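You operate a simulated robot arm through the tools that you are given. There is no shell and no other tool.

You run a simulated robot arm. Do the job below in one go: nothing can be reset, and whatever is moved stays where it is left.

JOB
Dial the desk test card's resistance, read the temperature display, and file its folder under GOOD or FAULT.
Fine: GOOD if the reading lies in the card's band; leave the display on.

The check looks at the end state, three seconds after you hand in, the way a careful person would. Anything else that was tipped, shoved, dropped, spilled or broken makes it a failure.

ROBOT AND FRAMES
A 5-joint arm with a two-finger parallel gripper, fixed in place. Base frame: the origin is at the foot of the arm, x ahead of it, y to its left, z up; the work surface is at about z = 0.73. Readings come in m, degrees, newtons and seconds.
It reaches about 1.134 m from its shoulder. Its first joint turns from -149.0 to 149.0 degrees. Payload 1.57 kg.
The tool frame sits at the grasp point between the pads (the TCP): z along the fingers, y along the line on which they close. The tips reach 0.03 m beyond it. Largest opening 0.11 m; finger width 0.024, thickness 0.012; the body of the gripper, 0.048 by 0.112 m, starts 0.078 m behind the TCP.
Orientation is that of the tool frame in the base frame, as [roll, pitch, yaw] about the fixed x, y, z axes, in that order (R = Rz(yaw) Ry(pitch) Rx(roll)). With the fingers straight down and closing along the base's y, the tool's x points along the base's -x, its y along +y and its z along -z.

CONTROLS
- The arm moves only by the tool step_arm. Its argument "targets" is a list that holds one entry, the list of rows, each a list of 7 numbers: the shift along the tool's x, y, z in units of 20 mm (1.0 is 20 mm), then the turn, a rotation vector about the tool's x, y, z in units of 5 degrees (1.0 is 5 degrees), then the gripper command, from -1 (fully open) to 1 (shut), values between in proportion. In form: [[[tx, ty, tz, ax, ay, az, jaw], ...]]. A call has 1 to 20 rows; each row shifts and turns the commanded pose from where the row before left it, along the tool's axes as they then stand. A call with a number of a shift or a turn outside -1 to 1 is refused whole. Each row takes 0.2 s and may step no farther than 0.05 m and 8.6 degrees from the row before; otherwise, or with a gripper value out of range, the whole call is refused. Where a pose cannot be reached the arm comes as near as it can. A force on the tool above 40 N (or 10 N above the force at the start of the call, whichever is more), or a blocked arm, ends the call early, and 0.2 s more pass. Each finger travels about 0.072 m/s and halts on what it meets, pressing with about 24 N; the grip force reading is that of the motor and also rises with nothing between the fingers. The clock runs only during rows and for 0.2 s after the last one: add rows that do not move to give the fingers time. The reply holds the time, the measured pose of the TCP, the force on the tool along the base axes, the opening and the grip force, in the units named above and with some noise, with the torque about the TCP (base axes, N m) and any sound that the robot's microphone picked up, and new pictures: "pictures" is both (left out), scene, wrist or none.
- Cameras (640 x 400 px; columns grow to the right, rows downward): "scene" is fixed at [0.0503, -0.6494, 1.3449]; the picture's right is [-0.13, -0.99, 0.00], its down [-0.83, 0.11, -0.55] and it looks along [0.55, -0.07, -0.83] (base axes); focal length 231 px, centre (320, 200). "wrist" rides on the gripper at [0.07, 0.016, -0.141] in the tool frame; the picture's right is [-0.23, 0.97, 0.00], its down [-0.85, -0.20, -0.48] and it looks along [-0.47, -0.11, 0.88] (tool axes); focal length 222 px, centre (320, 200). There is no depth. A picture from a camera that has moved, and an enlarged one, comes with that camera's place and axes in the base frame and with its lens.
- raise_lower(by): slides the trunk up (or, below 0, down) by that many m; the arm rides with it, the base frame stays. It gives what a move gives, with no picture.
- enlarge(camera, box): a new picture of the part [left, top, right, bottom] of that camera's present view, enlarged. The clock stands still meanwhile.
- close_job(): hands the job in; it is judged then, once.

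Places have to be worked out from the pictures, the camera data and where the tool is seen. Open the gripper and draw the arm clear of the work before you hand the job in, unless the task says otherwise.

The tools are called after "Emit:" as name(argument=value, ...) on one line, values as JSON. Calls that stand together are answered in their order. step_arm: Moves the arm, as the interface text tells. Its arguments: {"type":"object","properties":{"targets":{"type":"array"},"pictures":{"type":"string","enum":["both","scene","wrist","none"]}},"required":["targets"]} The other tools are called the same way: raise_lower (by) slides the trunk up or down; enlarge (camera, box) takes an enlarged picture of a part of a camera's view; close_job () hands the job in.

At the start:

```text
time_s: 0.0
position: [0.4123, -0.4852, 1.0807]
tcp_rot: [180.0, 0.0, -180.0]
wrist_force: [0.3, -0.1, -0.4]
moment: [0.03, -0.02, 0.0]
grip_width: 0.11
grasp_force: 0.1
trunk travel left (down, up): [-0.814, 0.156]
```

scene: 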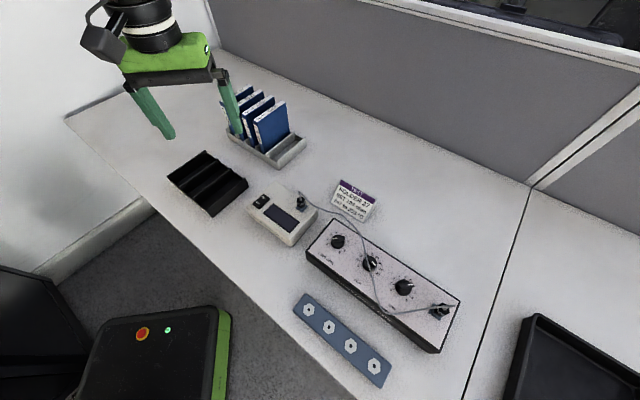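
wrist: 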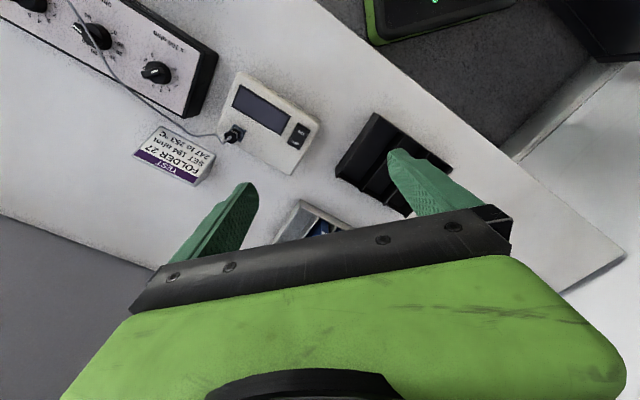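

I'll start by enlarging the key objects: the card, the decade box, the display, the folders and the trays.

Emit:
enlarge(camera="scene", box=[300, 170, 400, 232])

Emit:
enlarge(camera="scene", box=[300, 210, 470, 316])

Emit:
enlarge(camera="scene", box=[220, 170, 340, 245])

Emit:
enlarge(camera="scene", box=[150, 70, 320, 220])

Emit:
enlarge(camera="wrist", box=[0, 0, 330, 200])

Emit:
enlarge(camera="wrist", box=[120, 110, 230, 190])

```text
6.40 times, centred on (350, 201) of scene
camera zoom: at [0.0503, -0.6494, 1.3449], right [-0.13, -0.99, 0.0], down [-0.83, 0.11, -0.55], along [0.55, -0.07, -0.83], focal length 1481 px, centre (128, 194)
```

zoom: 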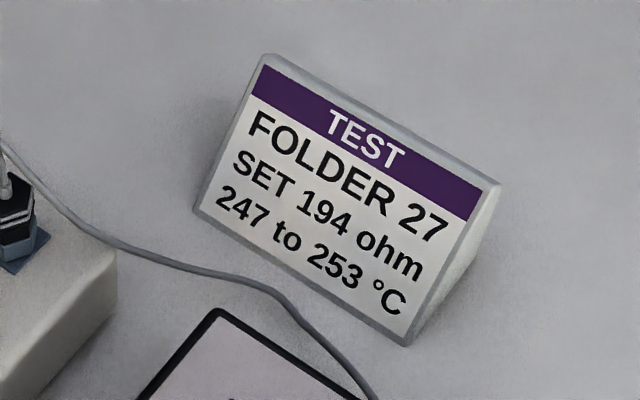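

```text
3.76 times, centred on (385, 263) of scene
camera zoom: at [0.0503, -0.6494, 1.3449], right [-0.13, -0.99, 0.0], down [-0.83, 0.11, -0.55], along [0.55, -0.07, -0.83], focal length 871 px, centre (75, -37)
```

zoom: 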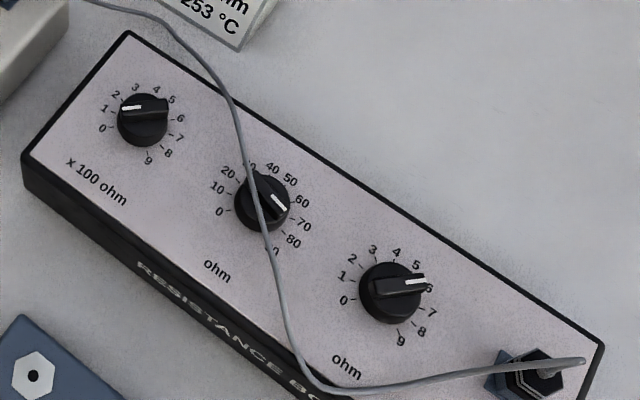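

```text
5.33 times, centred on (280, 208) of scene
camera zoom: at [0.0503, -0.6494, 1.3449], right [-0.13, -0.99, 0.0], down [-0.83, 0.11, -0.55], along [0.55, -0.07, -0.83], focal length 1234 px, centre (533, 160)
```

zoom: 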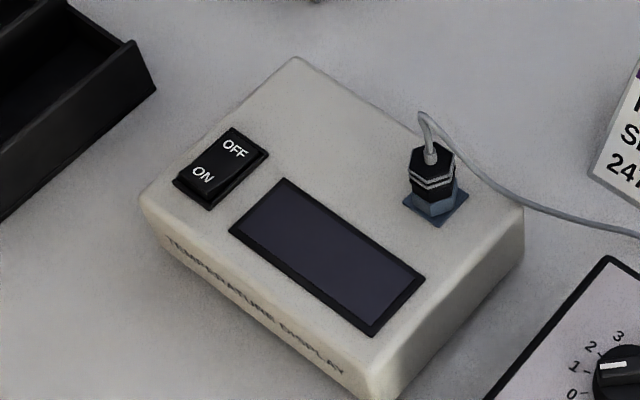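

```text
2.67 times, centred on (235, 145) of scene
camera zoom: at [0.0503, -0.6494, 1.3449], right [-0.13, -0.99, 0.0], down [-0.83, 0.11, -0.55], along [0.55, -0.07, -0.83], focal length 617 px, centre (547, 347)
```

zoom: 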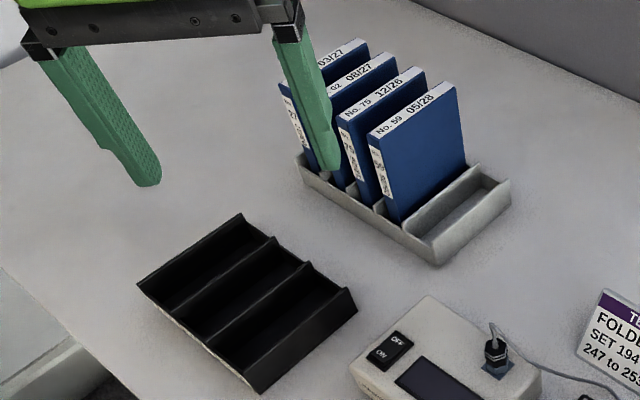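

```text
1.94 times, centred on (165, 100) of wrist
camera zoom: at [0.3423, -0.4679, 1.2231], right [0.23, 0.97, 0.0], down [0.85, -0.2, 0.48], along [0.47, -0.11, -0.88], focal length 431 px, centre (621, 394)
```

zoom: 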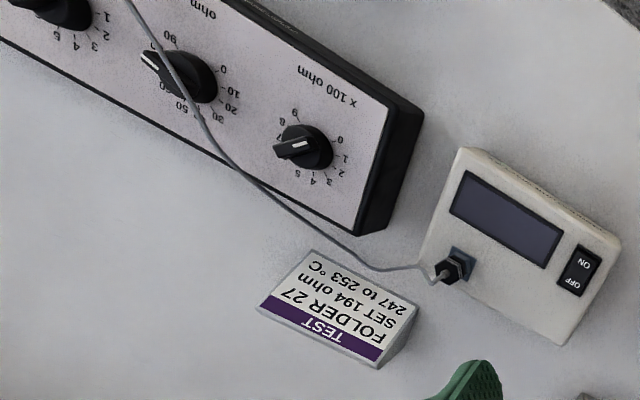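

```text
5.00 times, centred on (175, 150) of wrist
camera zoom: at [0.3423, -0.4679, 1.2231], right [0.23, 0.97, 0.0], down [0.85, -0.2, 0.48], along [0.47, -0.11, -0.88], focal length 1111 px, centre (1045, 450)
```

zoom: 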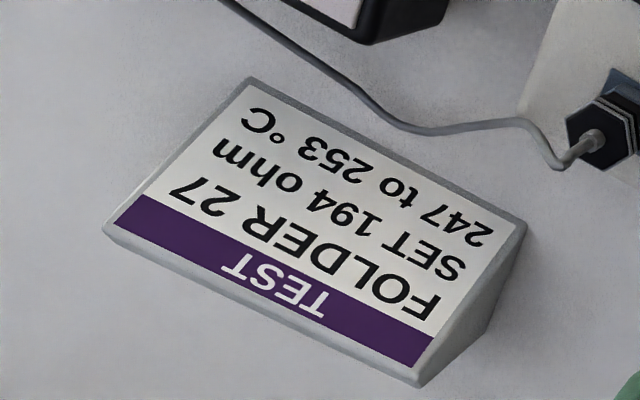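

The card reads Folder 27, set 194 ohm, band 247–253 °C, and the display is off. I'll move above the resistance box to see the knobs and the lead better, which also uncovers the folders in the scene view.

Emit:
step_arm(targets=[[[1, -0.87, 0.25, 0, 0, 0, -1], [1, -0.87, 0.25, 0, 0, 0, -1], [1, -0.87, 0.25, 0, 0, 0, -1], [1, -0.87, 0.25, 0, 0, 0, -1], [1, -0.87, 0.25, 0, 0, 0, -1], [1, -0.87, 0.25, 0, 0, 0, -1], [1, -0.87, 0.25, 0, 0, 0, -1], [1, -0.87, 0.25, 0, 0, 0, -1], [1, -0.87, 0.25, 0, 0, 0, -1], [1, -0.87, 0.25, 0, 0, 0, -1], [1, -0.87, 0.25, 0, 0, 0, -1], [1, -0.87, 0.25, 0, 0, 0, -1], [1, -0.87, 0.25, 0, 0, 0, -1], [1, -0.87, 0.25, 0, 0, 0, -1], [1, -0.87, 0.25, 0, 0, 0, -1], [1, -0.87, 0.25, 0, 0, 0, -1]]])

```text
time_s: 3.4
position: [0.0921, -0.7593, 1.0806]
tcp_rot: [180.0, 0.1, 180.0]
wrist_force: [-0.6, 0.3, 0.4]
moment: [0.0, -0.01, -0.01]
grip_width: 0.1097
grasp_force: 0.1
out of reach, approached as far as the arm can: row 1, 2, 3, 4, 5, 6, 7, 8, 9, 10, 11, 12, 13, 14, 15, 16
trunk travel left (down, up): [-0.814, 0.156]
camera wrist: at [0.0225, -0.7438, 1.2229], right [0.23, 0.97, 0.0], down [0.85, -0.2, 0.48], along [0.47, -0.11, -0.88], focal length 222 px, centre (320, 200)
```

scene: 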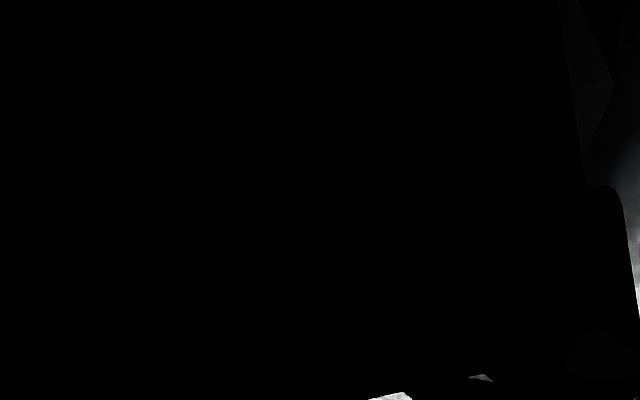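
wrist: 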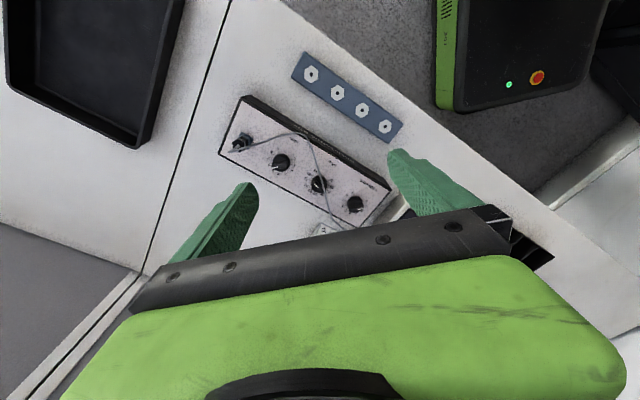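

The arm couldn't go lower at this trunk height, since z stayed at 1.081. I'll lower the trunk 0.12 m, which should put the fingertips at about z 0.93, still above everything here.

Emit:
raise_lower(by=-0.12)

Emit:
enlarge(camera="wrist", box=[160, 0, 480, 200])

```text
time_s: 4.9
position: [0.0923, -0.7591, 0.961]
tcp_rot: [179.9, 0.0, -180.0]
wrist_force: [-0.8, -0.2, 0.2]
moment: [0.02, 0.06, -0.01]
grip_width: 0.1097
grasp_force: 0.1
trunk travel left (down, up): [-0.694, 0.276]
```

```text
2.00 times, centred on (320, 100) of wrist
camera zoom: at [0.0232, -0.7432, 1.1031], right [0.23, 0.97, 0.0], down [0.85, -0.2, 0.48], along [0.47, -0.11, -0.88], focal length 444 px, centre (320, 400)
```

zoom: 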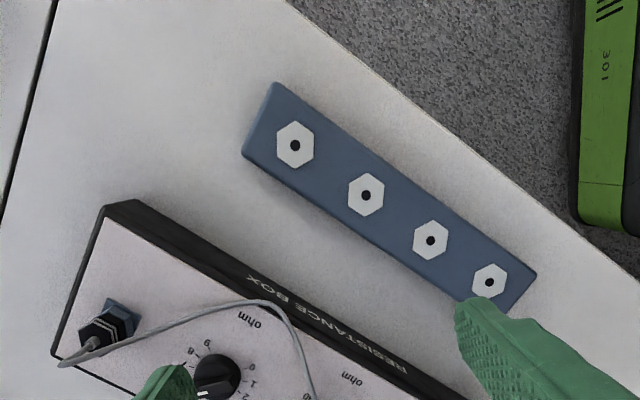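

The trunk move works. I'll shift +x and +y so the knobs come into the clear upper part of the wrist view.

Emit:
step_arm(targets=[[[-1, 0.4, 0, 0, 0, 0, -1], [-1, 0.4, 0, 0, 0, 0, -1], [-1, 0.4, 0, 0, 0, 0, -1], [-1, 0.4, 0, 0, 0, 0, -1], [-1, 0.4, 0, 0, 0, 0, -1], [-1, 0.4, 0, 0, 0, 0, -1], [0, 0, 0, 0, 0, 0, -1]]])

Emit:
enlarge(camera="wrist", box=[120, 0, 440, 200])

```text
time_s: 6.5
position: [0.2123, -0.7116, 0.9611]
tcp_rot: [-180.0, -0.1, -180.0]
wrist_force: [-0.5, 0.1, 0.3]
moment: [-0.01, -0.04, -0.01]
grip_width: 0.1098
grasp_force: 0.1
trunk travel left (down, up): [-0.694, 0.276]
camera wrist: at [0.1433, -0.6946, 1.103], right [0.23, 0.97, 0.0], down [0.85, -0.2, 0.48], along [0.47, -0.11, -0.88], focal length 222 px, centre (320, 200)
```

scene: 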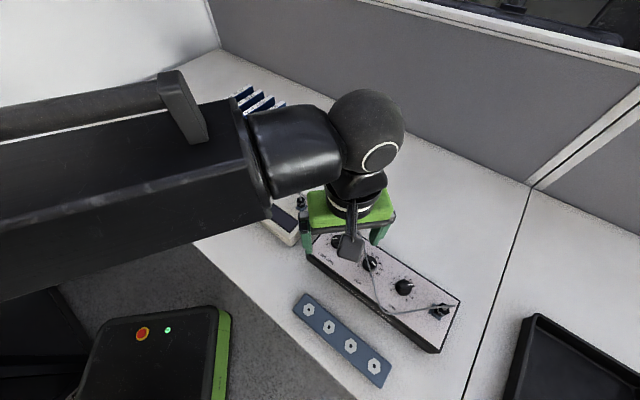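
wrist: 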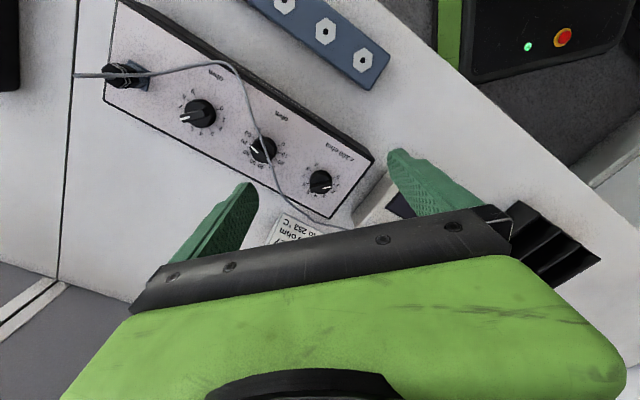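

```text
2.00 times, centred on (280, 100) of wrist
camera zoom: at [0.1433, -0.6946, 1.103], right [0.23, 0.97, 0.0], down [0.85, -0.2, 0.48], along [0.47, -0.11, -0.88], focal length 444 px, centre (400, 400)
```

zoom: 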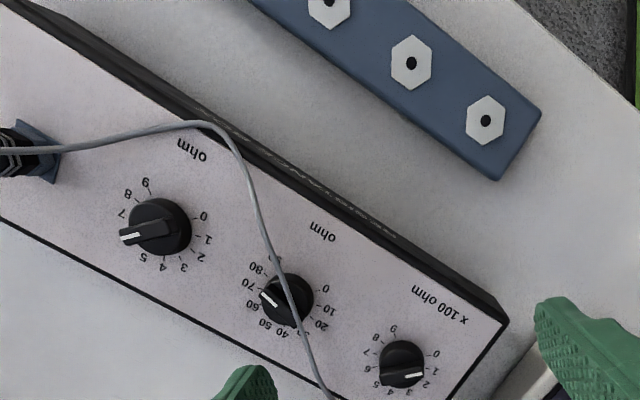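

Zooming further on each knob.

Emit:
enlarge(camera="wrist", box=[290, 155, 354, 195])

Emit:
enlarge(camera="wrist", box=[232, 128, 296, 168])

Emit:
enlarge(camera="wrist", box=[168, 93, 232, 133])

Emit:
enlarge(camera="scene", box=[310, 215, 460, 330])

```text
10.00 times, centred on (322, 175) of wrist
camera zoom: at [0.1433, -0.6946, 1.103], right [0.23, 0.97, 0.0], down [0.85, -0.2, 0.48], along [0.47, -0.11, -0.88], focal length 2221 px, centre (300, 450)
```

zoom: 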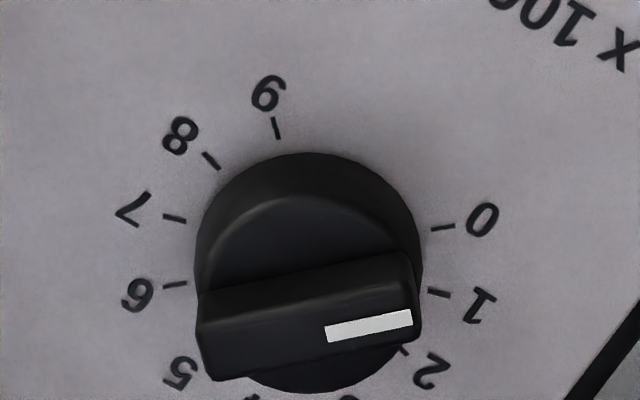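

```text
10.00 times, centred on (264, 148) of wrist
camera zoom: at [0.1433, -0.6946, 1.103], right [0.23, 0.97, 0.0], down [0.85, -0.2, 0.48], along [0.47, -0.11, -0.88], focal length 2221 px, centre (880, 720)
```

zoom: 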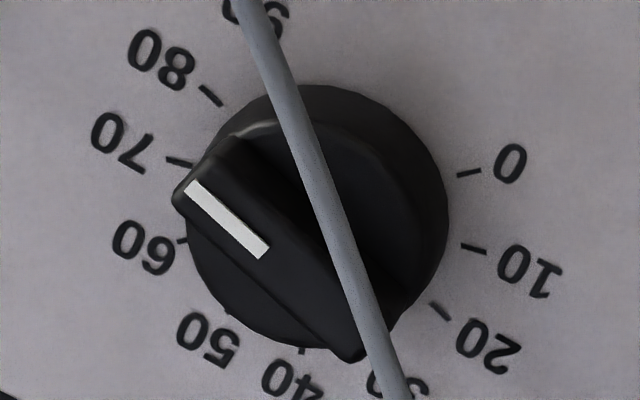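

```text
10.00 times, centred on (200, 113) of wrist
camera zoom: at [0.1433, -0.6946, 1.103], right [0.23, 0.97, 0.0], down [0.85, -0.2, 0.48], along [0.47, -0.11, -0.88], focal length 2221 px, centre (1520, 1070)
```

zoom: 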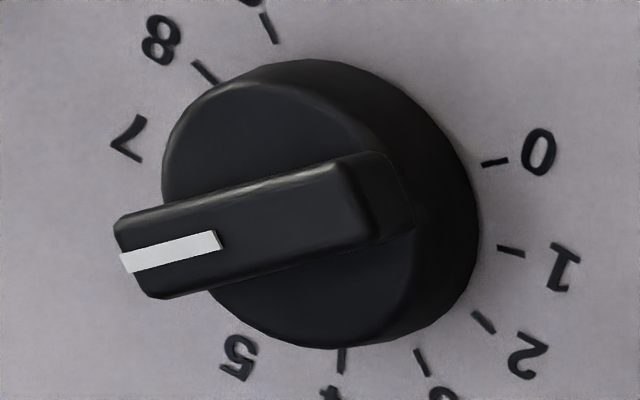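

```text
3.48 times, centred on (385, 272) of scene
camera zoom: at [0.0503, -0.6494, 1.3449], right [-0.13, -0.99, 0.0], down [-0.83, 0.11, -0.55], along [0.55, -0.07, -0.83], focal length 805 px, centre (94, -52)
```

zoom: 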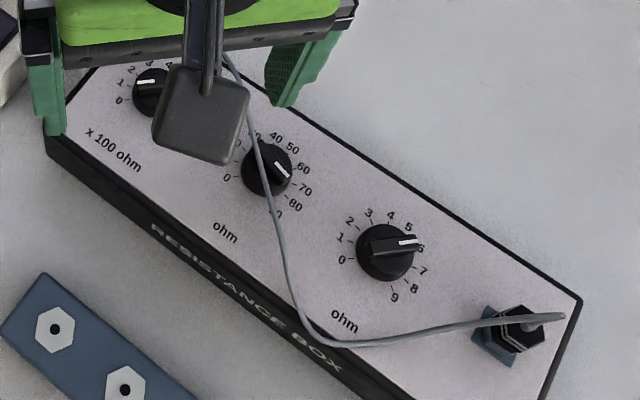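

I worked out the geometry. The panel top is at z≈0.798 and the knob tops at about 0.825. The knobs are x100 (0.272, -0.724), x10 (0.207, -0.789) and x1 (0.145, -0.850), reading 0 / 80 / 6. For 194, x100 and x10 each turn +30° clockwise and x1 turns 60° counter-clockwise. I'll go over the x100 knob and spin 90° so the fingers straddle its bar.

Emit:
step_arm(targets=[[[-1, -0.2, 0, 0, 0, 0, 0.1], [-1, -0.2, 0, 0, 0, 0, 0.1], [-1, -0.22, 0, 0, 0, 0, 0.1], [0, 0, 0, 0, 0, 1, 0.1], [0, 0, 0, 0, 0, 1, 0.1], [0, 0, 0, 0, 0, 1, 0.1], [0, 0, 0, 0, 0, 1, 0.1], [0, 0, 0, 0, 0, 1, 0.1], [0, 0, 0, 0, 0, 1, 0.1], [0, 0, 0, 0, 0, 1, 0.1], [0, 0, 0, 0, 0, 1, 0.1], [0, 0, 0, 0, 0, 1, 0.1], [0, 0, 0, 0, 0, 1, 0.1], [0, 0, 0, 0, 0, 1, 0.1], [0, 0, 0, 0, 0, 1, 0.1], [0, 0, 0, 0, 0, 1, 0.1]]], pictures="none")

Emit:
step_arm(targets=[[[0, 0, 0, 0, 0, 1, 0.1], [0, 0, 0, 0, 0, 1, 0.1], [0, 0, 0, 0, 0, 1, 0.1], [0, 0, 0, 0, 0, 1, 0.1], [0, 0, 0, 0, 0, 1, 0.1], [0, 0, 1, 0, 0, 0, 0.1], [0, 0, 1, 0, 0, 0, 0.1]]])

```text
time_s: 9.9
position: [0.2715, -0.7253, 0.9603]
tcp_rot: [-180.0, 0.1, 114.8]
wrist_force: [0.2, -0.5, -0.4]
moment: [0.0, -0.04, 0.02]
grip_width: 0.0496
grasp_force: 0.0
trunk travel left (down, up): [-0.694, 0.276]
```

```text
time_s: 11.5
position: [0.2745, -0.7242, 0.9602]
tcp_rot: [-180.0, 0.1, 89.9]
wrist_force: [0.8, 0.2, 1.0]
moment: [0.0, -0.01, 0.0]
grip_width: 0.0493
grasp_force: 0.0
out of reach, approached as far as the arm can: row 6, 7
trunk travel left (down, up): [-0.694, 0.276]
camera wrist: at [0.2898, -0.6545, 1.1031], right [0.97, -0.23, 0.0], down [-0.2, -0.85, 0.48], along [-0.11, -0.47, -0.88], focal length 222 px, centre (320, 200)
```

scene: 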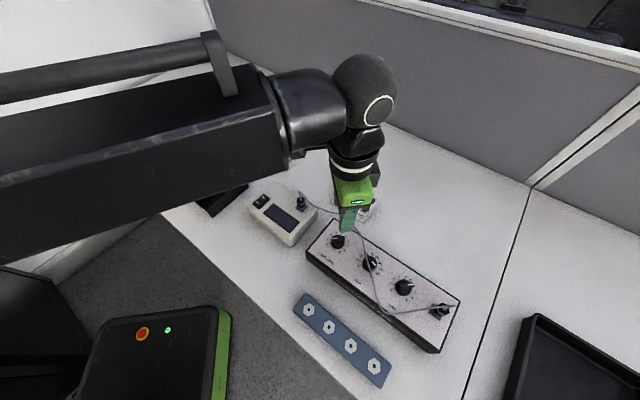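
wrist: 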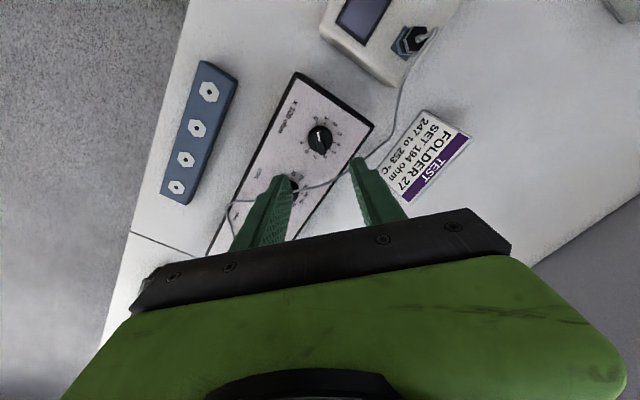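

At this trunk height the arm can't reach below about z 0.96, so I'll use the trunk for vertical motion. Lowering 0.085 should put the tips about 20 mm above the knob top.

Emit:
raise_lower(by=-0.085)

Emit:
step_arm(targets=[[[0, 0, 0, 0, 0, 0, 0.1]]])

Emit:
enlarge(camera="wrist", box=[240, 80, 440, 205])

Emit:
enlarge(camera="scene", box=[290, 190, 450, 290])

```text
time_s: 12.7
position: [0.2745, -0.7233, 0.8766]
tcp_rot: [180.0, 0.0, 90.0]
wrist_force: [-0.9, -0.6, 0.0]
moment: [0.02, -0.01, -0.03]
grip_width: 0.0491
grasp_force: 0.0
trunk travel left (down, up): [-0.609, 0.361]
```

```text
time_s: 13.1
position: [0.2741, -0.7244, 0.8756]
tcp_rot: [180.0, 0.0, 90.1]
wrist_force: [0.1, 0.3, 0.2]
moment: [-0.02, -0.04, 0.02]
grip_width: 0.0496
grasp_force: 0.1
trunk travel left (down, up): [-0.609, 0.361]
camera wrist: at [0.2898, -0.6545, 1.0181], right [0.97, -0.23, 0.0], down [-0.2, -0.85, 0.48], along [-0.11, -0.47, -0.88], focal length 222 px, centre (320, 200)
```

scene: 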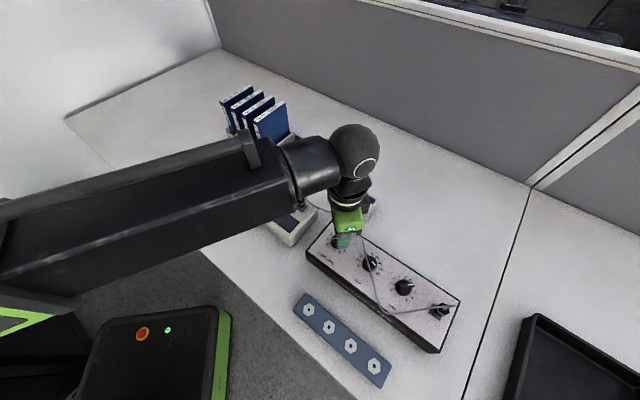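
wrist: 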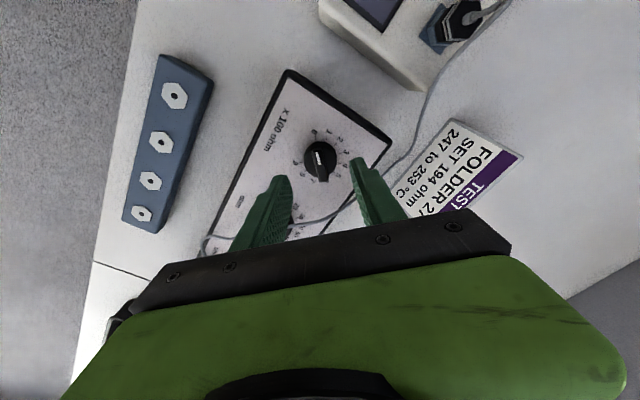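

```text
3.20 times, centred on (340, 142) of wrist
camera zoom: at [0.2898, -0.6545, 1.0181], right [0.97, -0.23, 0.0], down [-0.2, -0.85, 0.48], along [-0.11, -0.47, -0.88], focal length 711 px, centre (256, 384)
```

zoom: 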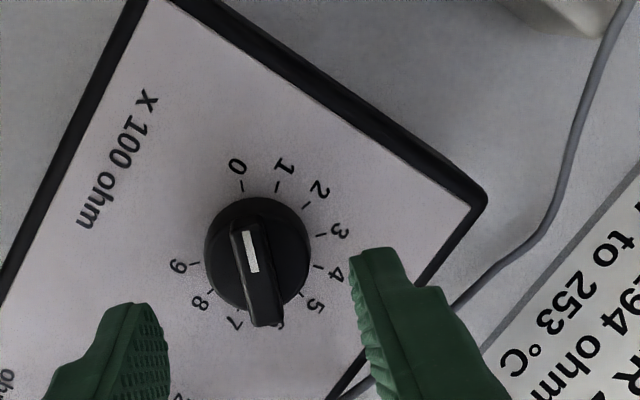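

```text
4.00 times, centred on (370, 240) of scene
camera zoom: at [0.0503, -0.6494, 1.3449], right [-0.13, -0.99, 0.0], down [-0.83, 0.11, -0.55], along [0.55, -0.07, -0.83], focal length 926 px, centre (120, 40)
```

zoom: 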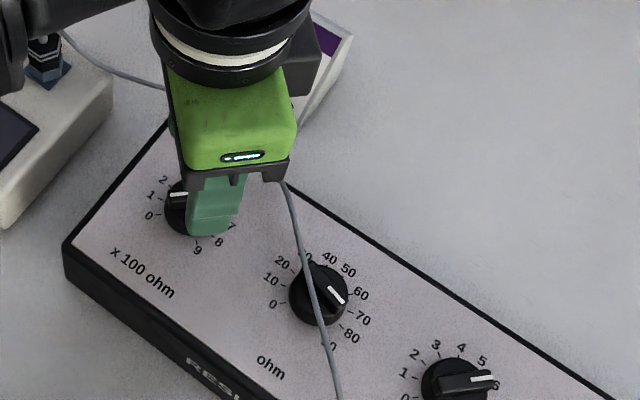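

The knob and TCP are aligned at about (0.273, -0.724). I'll lower 29 mm so the tips are beside the bar, then close on it.

Emit:
raise_lower(by=-0.029)

Emit:
step_arm(targets=[[[0, 0, 0, 0, 0, 0, 0.4], [0, 0, 0, 0, 0, 0, 0.6], [0, 0, 0, 0, 0, 0, 0.8], [0, 0, 0, 0, 0, 0, 1], [0, 0, 0, 0, 0, 0, 1]]])

Emit:
enlarge(camera="wrist", box=[240, 80, 440, 205])

```text
time_s: 13.8
position: [0.2739, -0.7246, 0.8478]
tcp_rot: [180.0, 0.0, 90.0]
wrist_force: [0.6, 0.4, 0.1]
moment: [-0.03, 0.01, -0.01]
grip_width: 0.0494
grasp_force: 0.1
trunk travel left (down, up): [-0.58, 0.39]
```

```text
time_s: 15.1
position: [0.2736, -0.7245, 0.8472]
tcp_rot: [180.0, 0.1, 90.1]
wrist_force: [3.6, -0.8, 2.0]
moment: [0.0, -0.1, -0.01]
grip_width: 0.0099
grasp_force: 24.2
trunk travel left (down, up): [-0.58, 0.39]
camera wrist: at [0.2902, -0.6545, 0.989], right [0.97, -0.23, 0.0], down [-0.2, -0.85, 0.48], along [-0.11, -0.47, -0.88], focal length 222 px, centre (320, 200)
```

scene: 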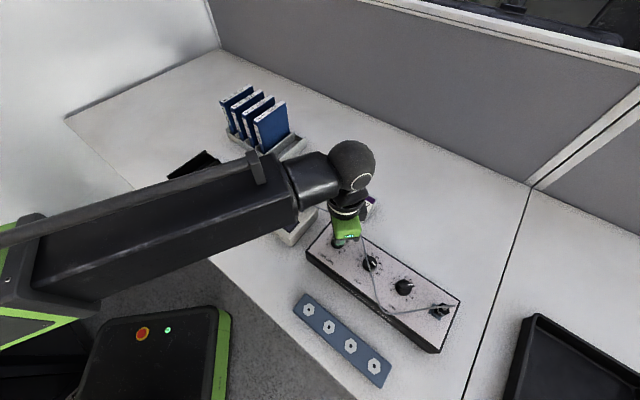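
wrist: 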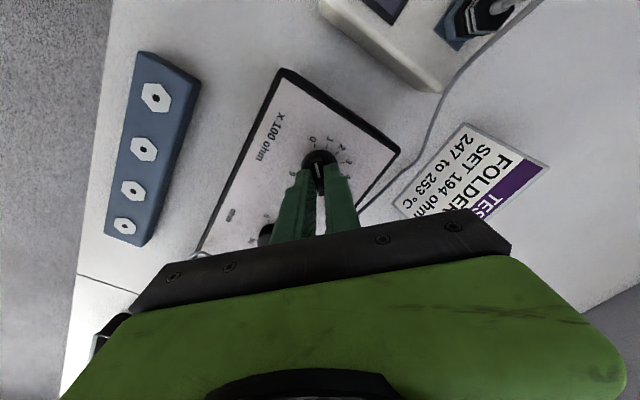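

```text
3.20 times, centred on (340, 142) of wrist
camera zoom: at [0.2902, -0.6545, 0.989], right [0.97, -0.23, 0.0], down [-0.2, -0.85, 0.48], along [-0.11, -0.47, -0.88], focal length 711 px, centre (256, 384)
```

zoom: 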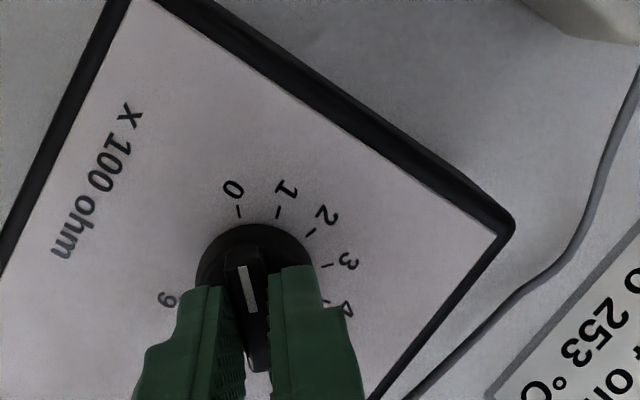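

The bar is gripped at 9.9 mm wide with the pointer at 0. I'll rotate 30° clockwise to 1.

Emit:
step_arm(targets=[[[0, 0, 0, 0, 0, 1, 1], [0, 0, 0, 0, 0, 1, 1], [0, 0, 0, 0, 0, 1, 1], [0, 0, 0, 0, 0, 1, 1], [0, 0, 0, 0, 0, 1, 1], [0, 0, 0, 0, 0, 1, 1], [0, 0, 0, 0, 0, 0, 1]]], pictures="wrist")

Emit:
step_arm(targets=[[[0, 0, 0, 0, 0, 0, 0.6], [0, 0, 0, 0, 0, 0, 0.3], [0, 0, 0, 0, 0, 0, 0.1], [0, 0, 0, 0, 0, 0, 0.1]]], pictures="wrist")

Emit:
raise_lower(by=0.05)

Emit:
enlarge(camera="wrist", box=[240, 80, 440, 205])

```text
time_s: 16.6
position: [0.2736, -0.7241, 0.8476]
tcp_rot: [179.8, 0.0, 59.8]
wrist_force: [8.5, -1.4, 3.5]
moment: [-0.62, 0.13, -0.04]
grip_width: 0.0099
grasp_force: 24.2
trunk travel left (down, up): [-0.58, 0.39]
camera wrist: at [0.3229, -0.6719, 0.9891], right [0.73, -0.68, 0.0], down [-0.6, -0.64, 0.48], along [-0.33, -0.35, -0.88], focal length 222 px, centre (320, 200)
```

wrist: 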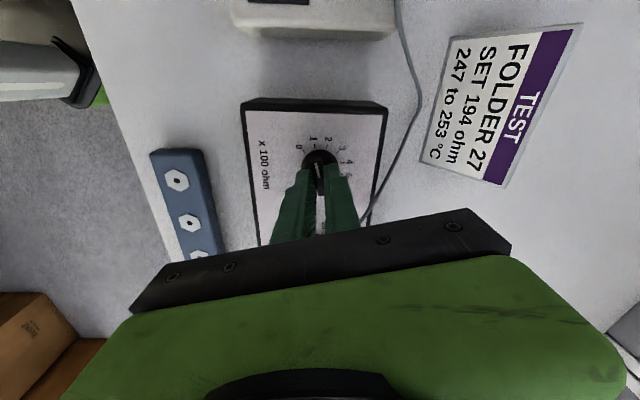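

```text
time_s: 17.6
position: [0.2744, -0.7247, 0.8473]
tcp_rot: [180.0, 0.0, 60.0]
wrist_force: [-0.4, -0.2, 0.1]
moment: [0.02, 0.02, -0.03]
grip_width: 0.0494
grasp_force: 0.0
trunk travel left (down, up): [-0.58, 0.39]
camera wrist: at [0.3221, -0.6721, 0.9891], right [0.73, -0.68, 0.0], down [-0.6, -0.64, 0.48], along [-0.33, -0.35, -0.88], focal length 222 px, centre (320, 200)
```

wrist: 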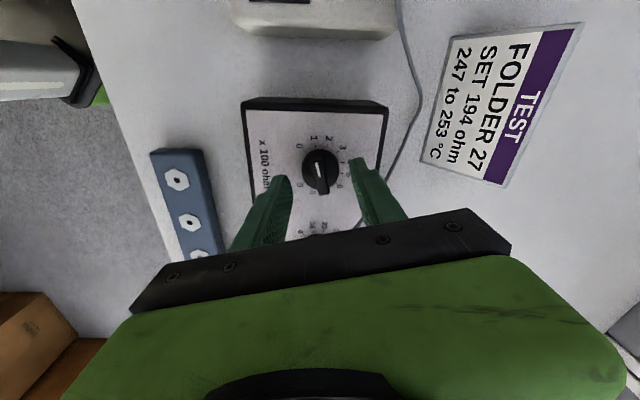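

```text
time_s: 18.6
position: [0.2731, -0.7236, 0.897]
tcp_rot: [180.0, 0.0, 60.1]
wrist_force: [-0.4, -0.1, 0.9]
moment: [0.0, -0.01, 0.02]
grip_width: 0.0495
grasp_force: 0.1
trunk travel left (down, up): [-0.63, 0.34]
```

```text
3.20 times, centred on (340, 142) of wrist
camera zoom: at [0.3221, -0.6721, 1.0391], right [0.73, -0.68, 0.0], down [-0.6, -0.64, 0.48], along [-0.33, -0.35, -0.88], focal length 711 px, centre (256, 384)
```

zoom: 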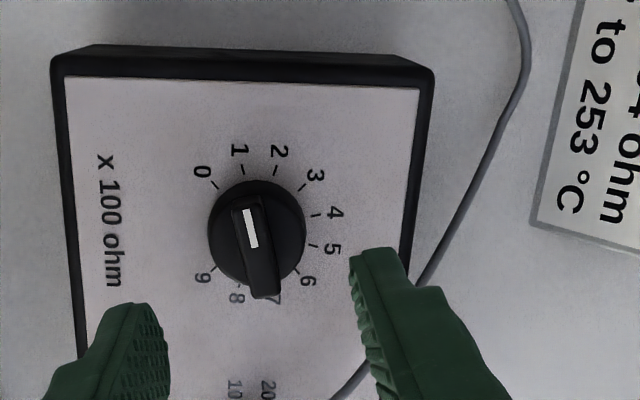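

x100 now reads 1. Next I'll raise slightly, rotate back to yaw 90 and move above the units knob with a narrower opening.

Emit:
raise_lower(by=0.02)

Emit:
step_arm(targets=[[[0, 0, 0, 0, 0, -1, 0.4], [0, 0, 0, 0, 0, -1, 0.4], [0, 0, 0, 0, 0, -1, 0.4], [0, 0, 0, 0, 0, -1, 0.4], [0, 0, 0, 0, 0, -1, 0.4], [0, 0, 0, 0, 0, -1, 0.4], [-0.903, -0.921, 0, 0, 0, 0, 0.4], [-0.903, -0.921, 0, 0, 0, 0, 0.4], [-0.903, -0.921, 0, 0, 0, 0, 0.4], [-0.903, -0.921, 0, 0, 0, 0, 0.4], [-0.903, -0.921, 0, 0, 0, 0, 0.4], [-0.903, -0.921, 0, 0, 0, 0, 0.4], [-0.903, -0.921, 0, 0, 0, 0, 0.4], [0, 0, 0, 0, 0, 0, 0.4]]])

Emit:
enlarge(camera="wrist", box=[240, 80, 440, 205])

Emit:
enlarge(camera="scene", box=[320, 200, 480, 300])

```text
time_s: 19.2
position: [0.2727, -0.7246, 0.9179]
tcp_rot: [179.9, 0.1, 60.0]
wrist_force: [0.2, -1.3, -0.3]
moment: [0.0, 0.01, -0.03]
grip_width: 0.0496
grasp_force: 0.1
trunk travel left (down, up): [-0.65, 0.32]
```

```text
time_s: 22.2
position: [0.1473, -0.8501, 0.9183]
tcp_rot: [180.0, 0.0, 90.0]
wrist_force: [-0.4, -0.4, 0.4]
moment: [-0.02, 0.04, 0.01]
grip_width: 0.033
grasp_force: 0.1
out of reach, approached as far as the arm can: row 12
trunk travel left (down, up): [-0.65, 0.32]
camera wrist: at [0.163, -0.7798, 1.059], right [0.97, -0.23, 0.0], down [-0.2, -0.85, 0.48], along [-0.11, -0.47, -0.88], focal length 222 px, centre (320, 200)
```

scene: 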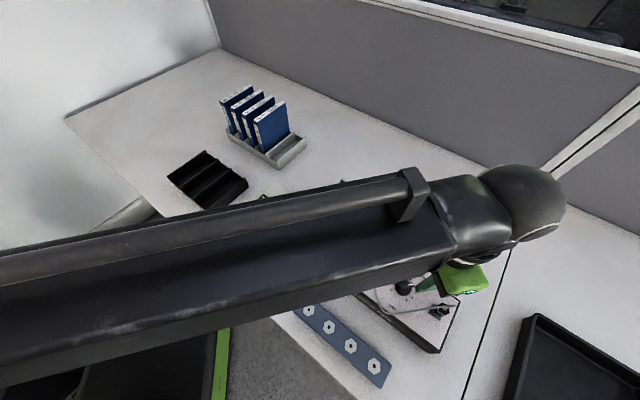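
wrist: 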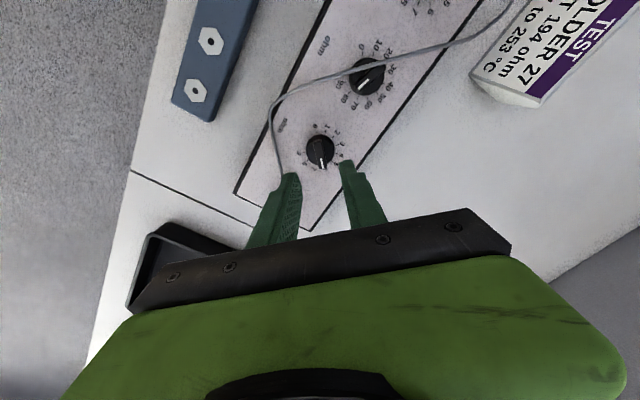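

```text
3.20 times, centred on (340, 142) of wrist
camera zoom: at [0.163, -0.7798, 1.059], right [0.97, -0.23, 0.0], down [-0.2, -0.85, 0.48], along [-0.11, -0.47, -0.88], focal length 711 px, centre (256, 384)
```

zoom: 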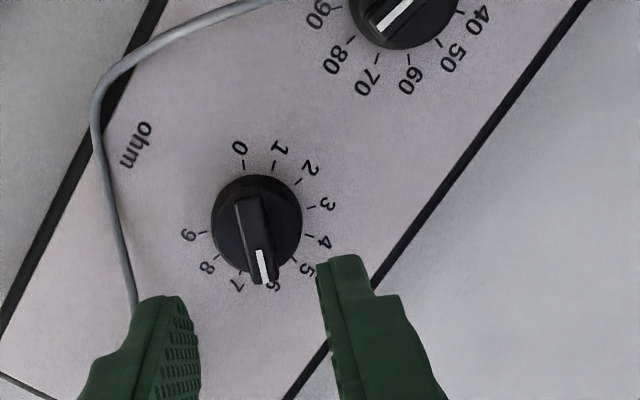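

```text
4.00 times, centred on (400, 250) of scene
camera zoom: at [0.0503, -0.6494, 1.3449], right [-0.13, -0.99, 0.0], down [-0.83, 0.11, -0.55], along [0.55, -0.07, -0.83], focal length 926 px, centre (0, 0)
```

zoom: 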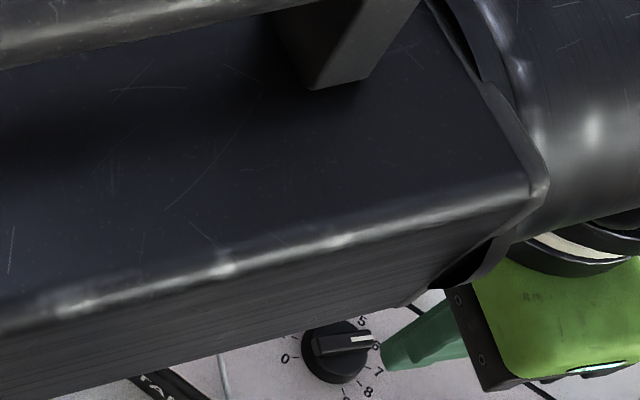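

The knob is centred under the TCP, and the cable runs about 13 mm outside the left finger. I'll lower and grip the bar.

Emit:
raise_lower(by=-0.071)

Emit:
step_arm(targets=[[[0, 0, 0, 0, 0, 0, 0.6], [0, 0, 0, 0, 0, 0, 0.8], [0, 0, 0, 0, 0, 0, 1], [0, 0, 0, 0, 0, 0, 1]]], pictures="wrist")

Emit:
enlarge(camera="wrist", box=[240, 80, 440, 205])

```text
time_s: 23.3
position: [0.1486, -0.8501, 0.8463]
tcp_rot: [180.0, 0.0, 90.0]
wrist_force: [-0.1, 0.4, 0.2]
moment: [0.02, 0.0, 0.01]
grip_width: 0.0329
grasp_force: 0.1
trunk travel left (down, up): [-0.579, 0.391]
```

```text
time_s: 24.3
position: [0.1466, -0.8505, 0.8466]
tcp_rot: [-180.0, 0.0, 90.0]
wrist_force: [-2.3, 0.1, 0.2]
moment: [0.09, 0.06, 0.05]
grip_width: 0.0098
grasp_force: 23.3
trunk travel left (down, up): [-0.579, 0.391]
camera wrist: at [0.163, -0.7797, 0.9881], right [0.97, -0.23, 0.0], down [-0.2, -0.85, 0.48], along [-0.11, -0.47, -0.88], focal length 222 px, centre (320, 200)
```

wrist: 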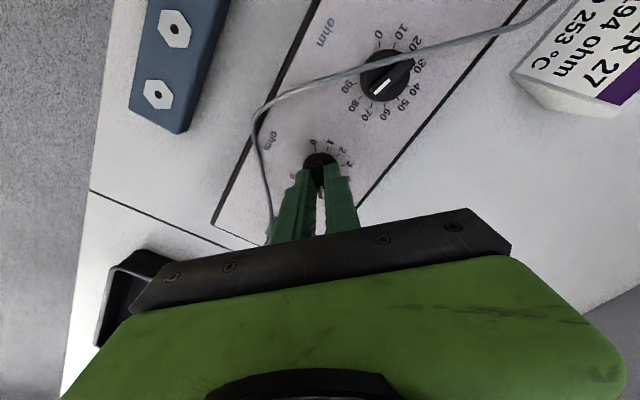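

```text
3.20 times, centred on (340, 142) of wrist
camera zoom: at [0.163, -0.7797, 0.9881], right [0.97, -0.23, 0.0], down [-0.2, -0.85, 0.48], along [-0.11, -0.47, -0.88], focal length 711 px, centre (256, 384)
```

zoom: 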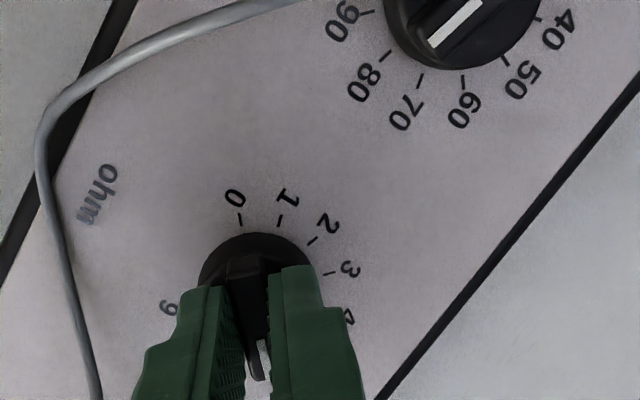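

Gripped at 9.8 mm. I'll rotate 60° counter-clockwise from 6 to 4, then open and rise.

Emit:
step_arm(targets=[[[0, 0, 0, 0, 0, -1, 1], [0, 0, 0, 0, 0, -1, 1], [0, 0, 0, 0, 0, -1, 1], [0, 0, 0, 0, 0, -1, 1], [0, 0, 0, 0, 0, -1, 1], [0, 0, 0, 0, 0, -1, 1], [0, 0, 0, 0, 0, -1, 1], [0, 0, 0, 0, 0, -1, 1], [0, 0, 0, 0, 0, -1, 1], [0, 0, 0, 0, 0, -1, 1], [0, 0, 0, 0, 0, -1, 1], [0, 0, 0, 0, 0, -1, 1], [0, 0, 0, 0, 0, 0, 1]]], pictures="wrist")

Emit:
step_arm(targets=[[[0, 0, 0, 0, 0, 0, 0.7], [0, 0, 0, 0, 0, 0, 0.4], [0, 0, 0, 0, 0, 0, 0.4]]], pictures="none")

Emit:
raise_lower(by=0.07)

Emit:
enlarge(camera="wrist", box=[240, 80, 440, 205])

Emit:
enlarge(camera="wrist", box=[0, 0, 640, 400])

```text
time_s: 27.1
position: [0.1453, -0.8507, 0.8461]
tcp_rot: [-179.9, 0.1, 150.0]
wrist_force: [-14.2, -14.5, 8.7]
moment: [-0.22, 0.65, -0.02]
grip_width: 0.0098
grasp_force: 24.4
trunk travel left (down, up): [-0.579, 0.391]
camera wrist: at [0.0929, -0.8011, 0.9879], right [0.68, 0.73, 0.0], down [0.64, -0.6, 0.48], along [0.35, -0.33, -0.88], focal length 222 px, centre (320, 200)
```

wrist: 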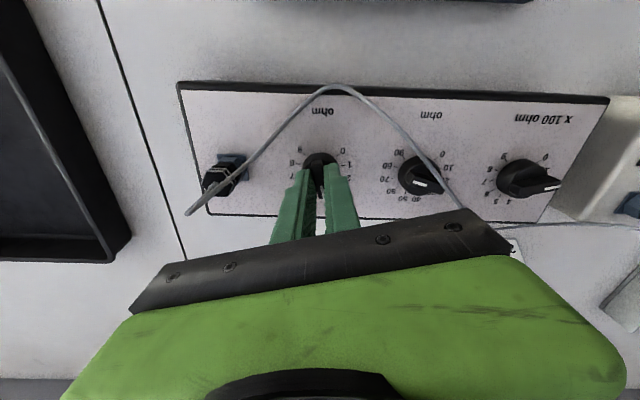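

```text
time_s: 27.9
position: [0.1472, -0.8487, 0.8456]
tcp_rot: [-180.0, 0.2, 150.0]
wrist_force: [0.0, 0.7, 1.6]
moment: [0.03, 0.03, -0.01]
grip_width: 0.0329
grasp_force: 0.1
trunk travel left (down, up): [-0.579, 0.391]
```

```text
time_s: 29.0
position: [0.1467, -0.8495, 0.9163]
tcp_rot: [180.0, 0.1, 150.0]
wrist_force: [0.6, -0.3, 0.1]
moment: [0.02, -0.03, 0.04]
grip_width: 0.0331
grasp_force: 0.0
trunk travel left (down, up): [-0.649, 0.321]
```

```text
3.20 times, centred on (340, 142) of wrist
camera zoom: at [0.0946, -0.8004, 1.0579], right [0.68, 0.73, 0.0], down [0.64, -0.6, 0.48], along [0.35, -0.33, -0.88], focal length 711 px, centre (256, 384)
```

zoom: 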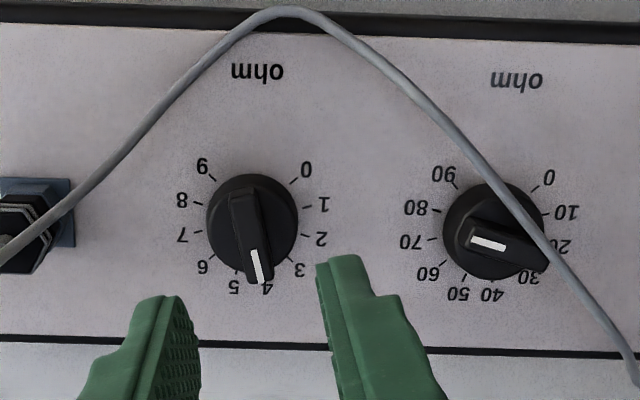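

```text
1.00 times, centred on (320, 200) of wrist (not enlarged: the box is as wide or as high as the picture)
camera zoom: at [0.0946, -0.8004, 1.0579], right [0.68, 0.73, 0.0], down [0.64, -0.6, 0.48], along [0.35, -0.33, -0.88], focal length 222 px, centre (320, 200)
```

zoom: 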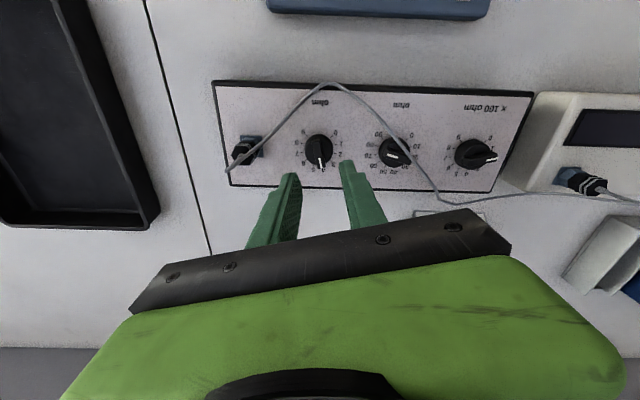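

Units reads 4. Now the x10 knob, at about (0.209, -0.7875). The lead lies over its +y side, so I'll grip the knob's round body with the fingers on the ±y sides and the lead passing between them. I'll move there at yaw 195 with a 0.05 opening and check.

Emit:
step_arm(targets=[[[-0.23, 0.848, 0, 0, 0, 0, 0.4], [-0.23, 0.848, 0, 0, 0, 0, 0.4], [-0.23, 0.848, 0, 0, 0, 0, 0.4], [-0.23, 0.848, 0, 0, 0, 0, 0.4], [-0.23, 0.848, 0, 0, 0, 0, 0.4], [0, 0, 0, 0, 0, -1, 0.1], [0, 0, 0, 0, 0, -1, 0.1], [0, 0, 0, 0, 0, -1, 0.1], [0, 0, 0, 0, 0, -1, 0.1], [0, 0, 0, 0, 0, -1, 0.1], [0, 0, 0, 0, 0, -1, 0.1], [0, 0, 0, 0, 0, -1, 0.1], [0, 0, 0, 0, 0, -1, 0.1], [0, 0, 0, 0, 0, -1, 0.1], [0, 0, 0, 0, 0, 0, 0.1]]], pictures="both")

Emit:
enlarge(camera="wrist", box=[240, 80, 440, 205])

Emit:
enlarge(camera="scene", box=[320, 200, 480, 300])

```text
time_s: 32.2
position: [0.2096, -0.7861, 0.9165]
tcp_rot: [-179.9, 0.1, -165.0]
wrist_force: [0.4, -0.6, -0.3]
moment: [-0.01, -0.03, -0.01]
grip_width: 0.0496
grasp_force: 0.0
trunk travel left (down, up): [-0.649, 0.321]
camera wrist: at [0.137, -0.7897, 1.058], right [-0.03, 1.0, 0.0], down [0.88, 0.03, 0.48], along [0.48, 0.02, -0.88], focal length 222 px, centre (320, 200)
```

scene: 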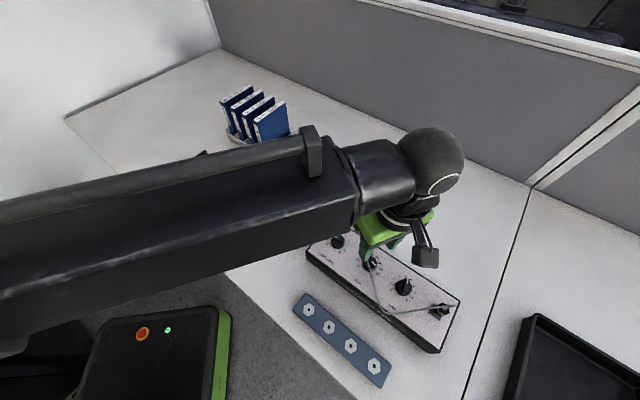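
wrist: 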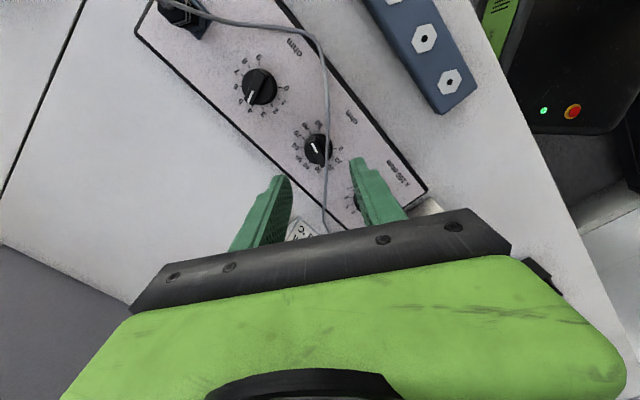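

```text
3.20 times, centred on (340, 142) of wrist
camera zoom: at [0.137, -0.7897, 1.058], right [-0.03, 1.0, 0.0], down [0.88, 0.03, 0.48], along [0.48, 0.02, -0.88], focal length 711 px, centre (256, 384)
```

zoom: 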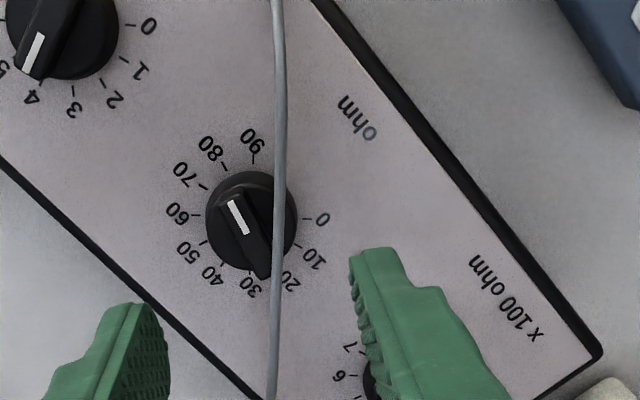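

```text
4.00 times, centred on (400, 250) of scene
camera zoom: at [0.0503, -0.6494, 1.3449], right [-0.13, -0.99, 0.0], down [-0.83, 0.11, -0.55], along [0.55, -0.07, -0.83], focal length 926 px, centre (0, 0)
```

zoom: 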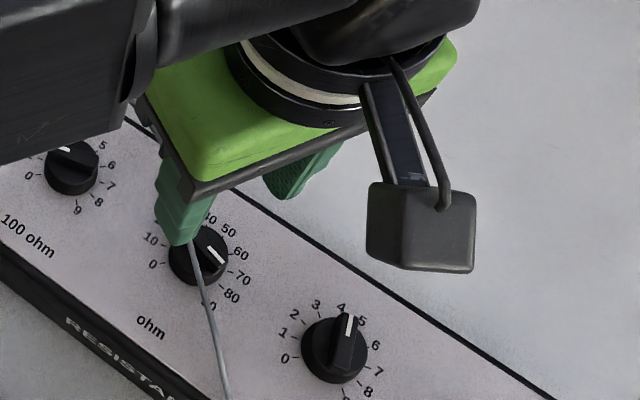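

The lead sits 8.5 mm to +y of the knob axis at roughly knob-top height, comfortably between the fingers, which are ±25 mm. After a 1.5 mm correction I'll lower so the tips end about 6 mm above the panel.

Emit:
step_arm(targets=[[[0, -0.08, 0, 0, 0, 0, 0.1], [0, 0, 0, 0, 0, 0, 0.1]]], pictures="none")

Emit:
raise_lower(by=-0.082)

Emit:
step_arm(targets=[[[0, 0, 0, 0, 0, 0, 0.25], [0, 0, 0, 0, 0, 0, 0.35]]], pictures="wrist")

Emit:
enlarge(camera="wrist", box=[240, 80, 440, 205])

```text
time_s: 32.8
position: [0.21, -0.7882, 0.9165]
tcp_rot: [-180.0, 0.0, -165.0]
wrist_force: [-0.3, 0.5, 0.3]
moment: [-0.02, 0.03, -0.02]
grip_width: 0.0492
grasp_force: 0.0
trunk travel left (down, up): [-0.649, 0.321]
```

```text
time_s: 34.0
position: [0.2089, -0.7884, 0.8348]
tcp_rot: [-179.9, 0.0, -165.0]
wrist_force: [0.5, 0.8, -0.9]
moment: [-0.03, 0.0, 0.0]
grip_width: 0.0494
grasp_force: 0.1
trunk travel left (down, up): [-0.567, 0.403]
```

```text
time_s: 34.6
position: [0.2107, -0.789, 0.8334]
tcp_rot: [-179.8, 0.0, -164.9]
wrist_force: [0.1, 0.0, 0.7]
moment: [0.0, 0.03, -0.01]
grip_width: 0.0357
grasp_force: 0.1
trunk travel left (down, up): [-0.567, 0.403]
camera wrist: at [0.1377, -0.7909, 0.976], right [-0.03, 1.0, 0.0], down [0.88, 0.03, 0.48], along [0.48, 0.01, -0.88], focal length 222 px, centre (320, 200)
```

wrist: 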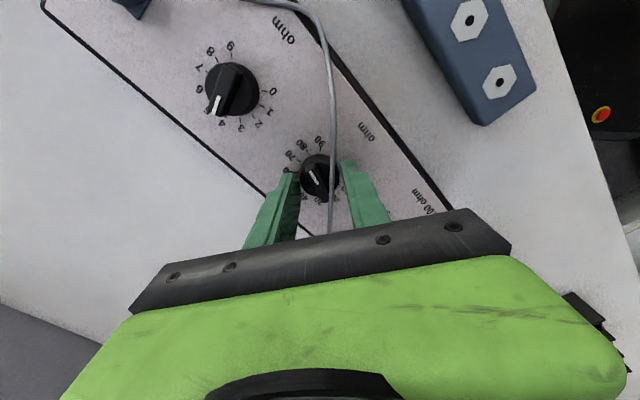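

```text
3.20 times, centred on (340, 142) of wrist
camera zoom: at [0.1377, -0.7909, 0.976], right [-0.03, 1.0, 0.0], down [0.88, 0.03, 0.48], along [0.48, 0.01, -0.88], focal length 711 px, centre (256, 384)
```

zoom: 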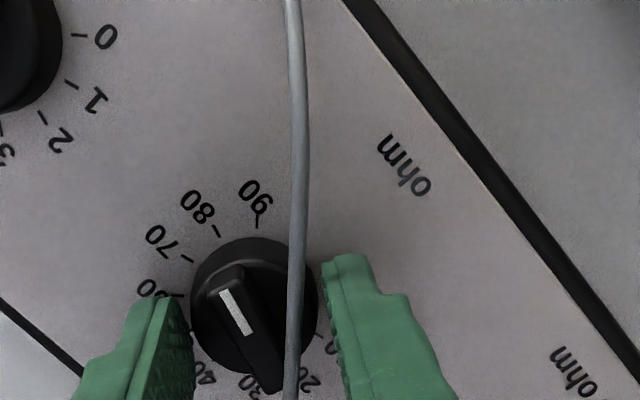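

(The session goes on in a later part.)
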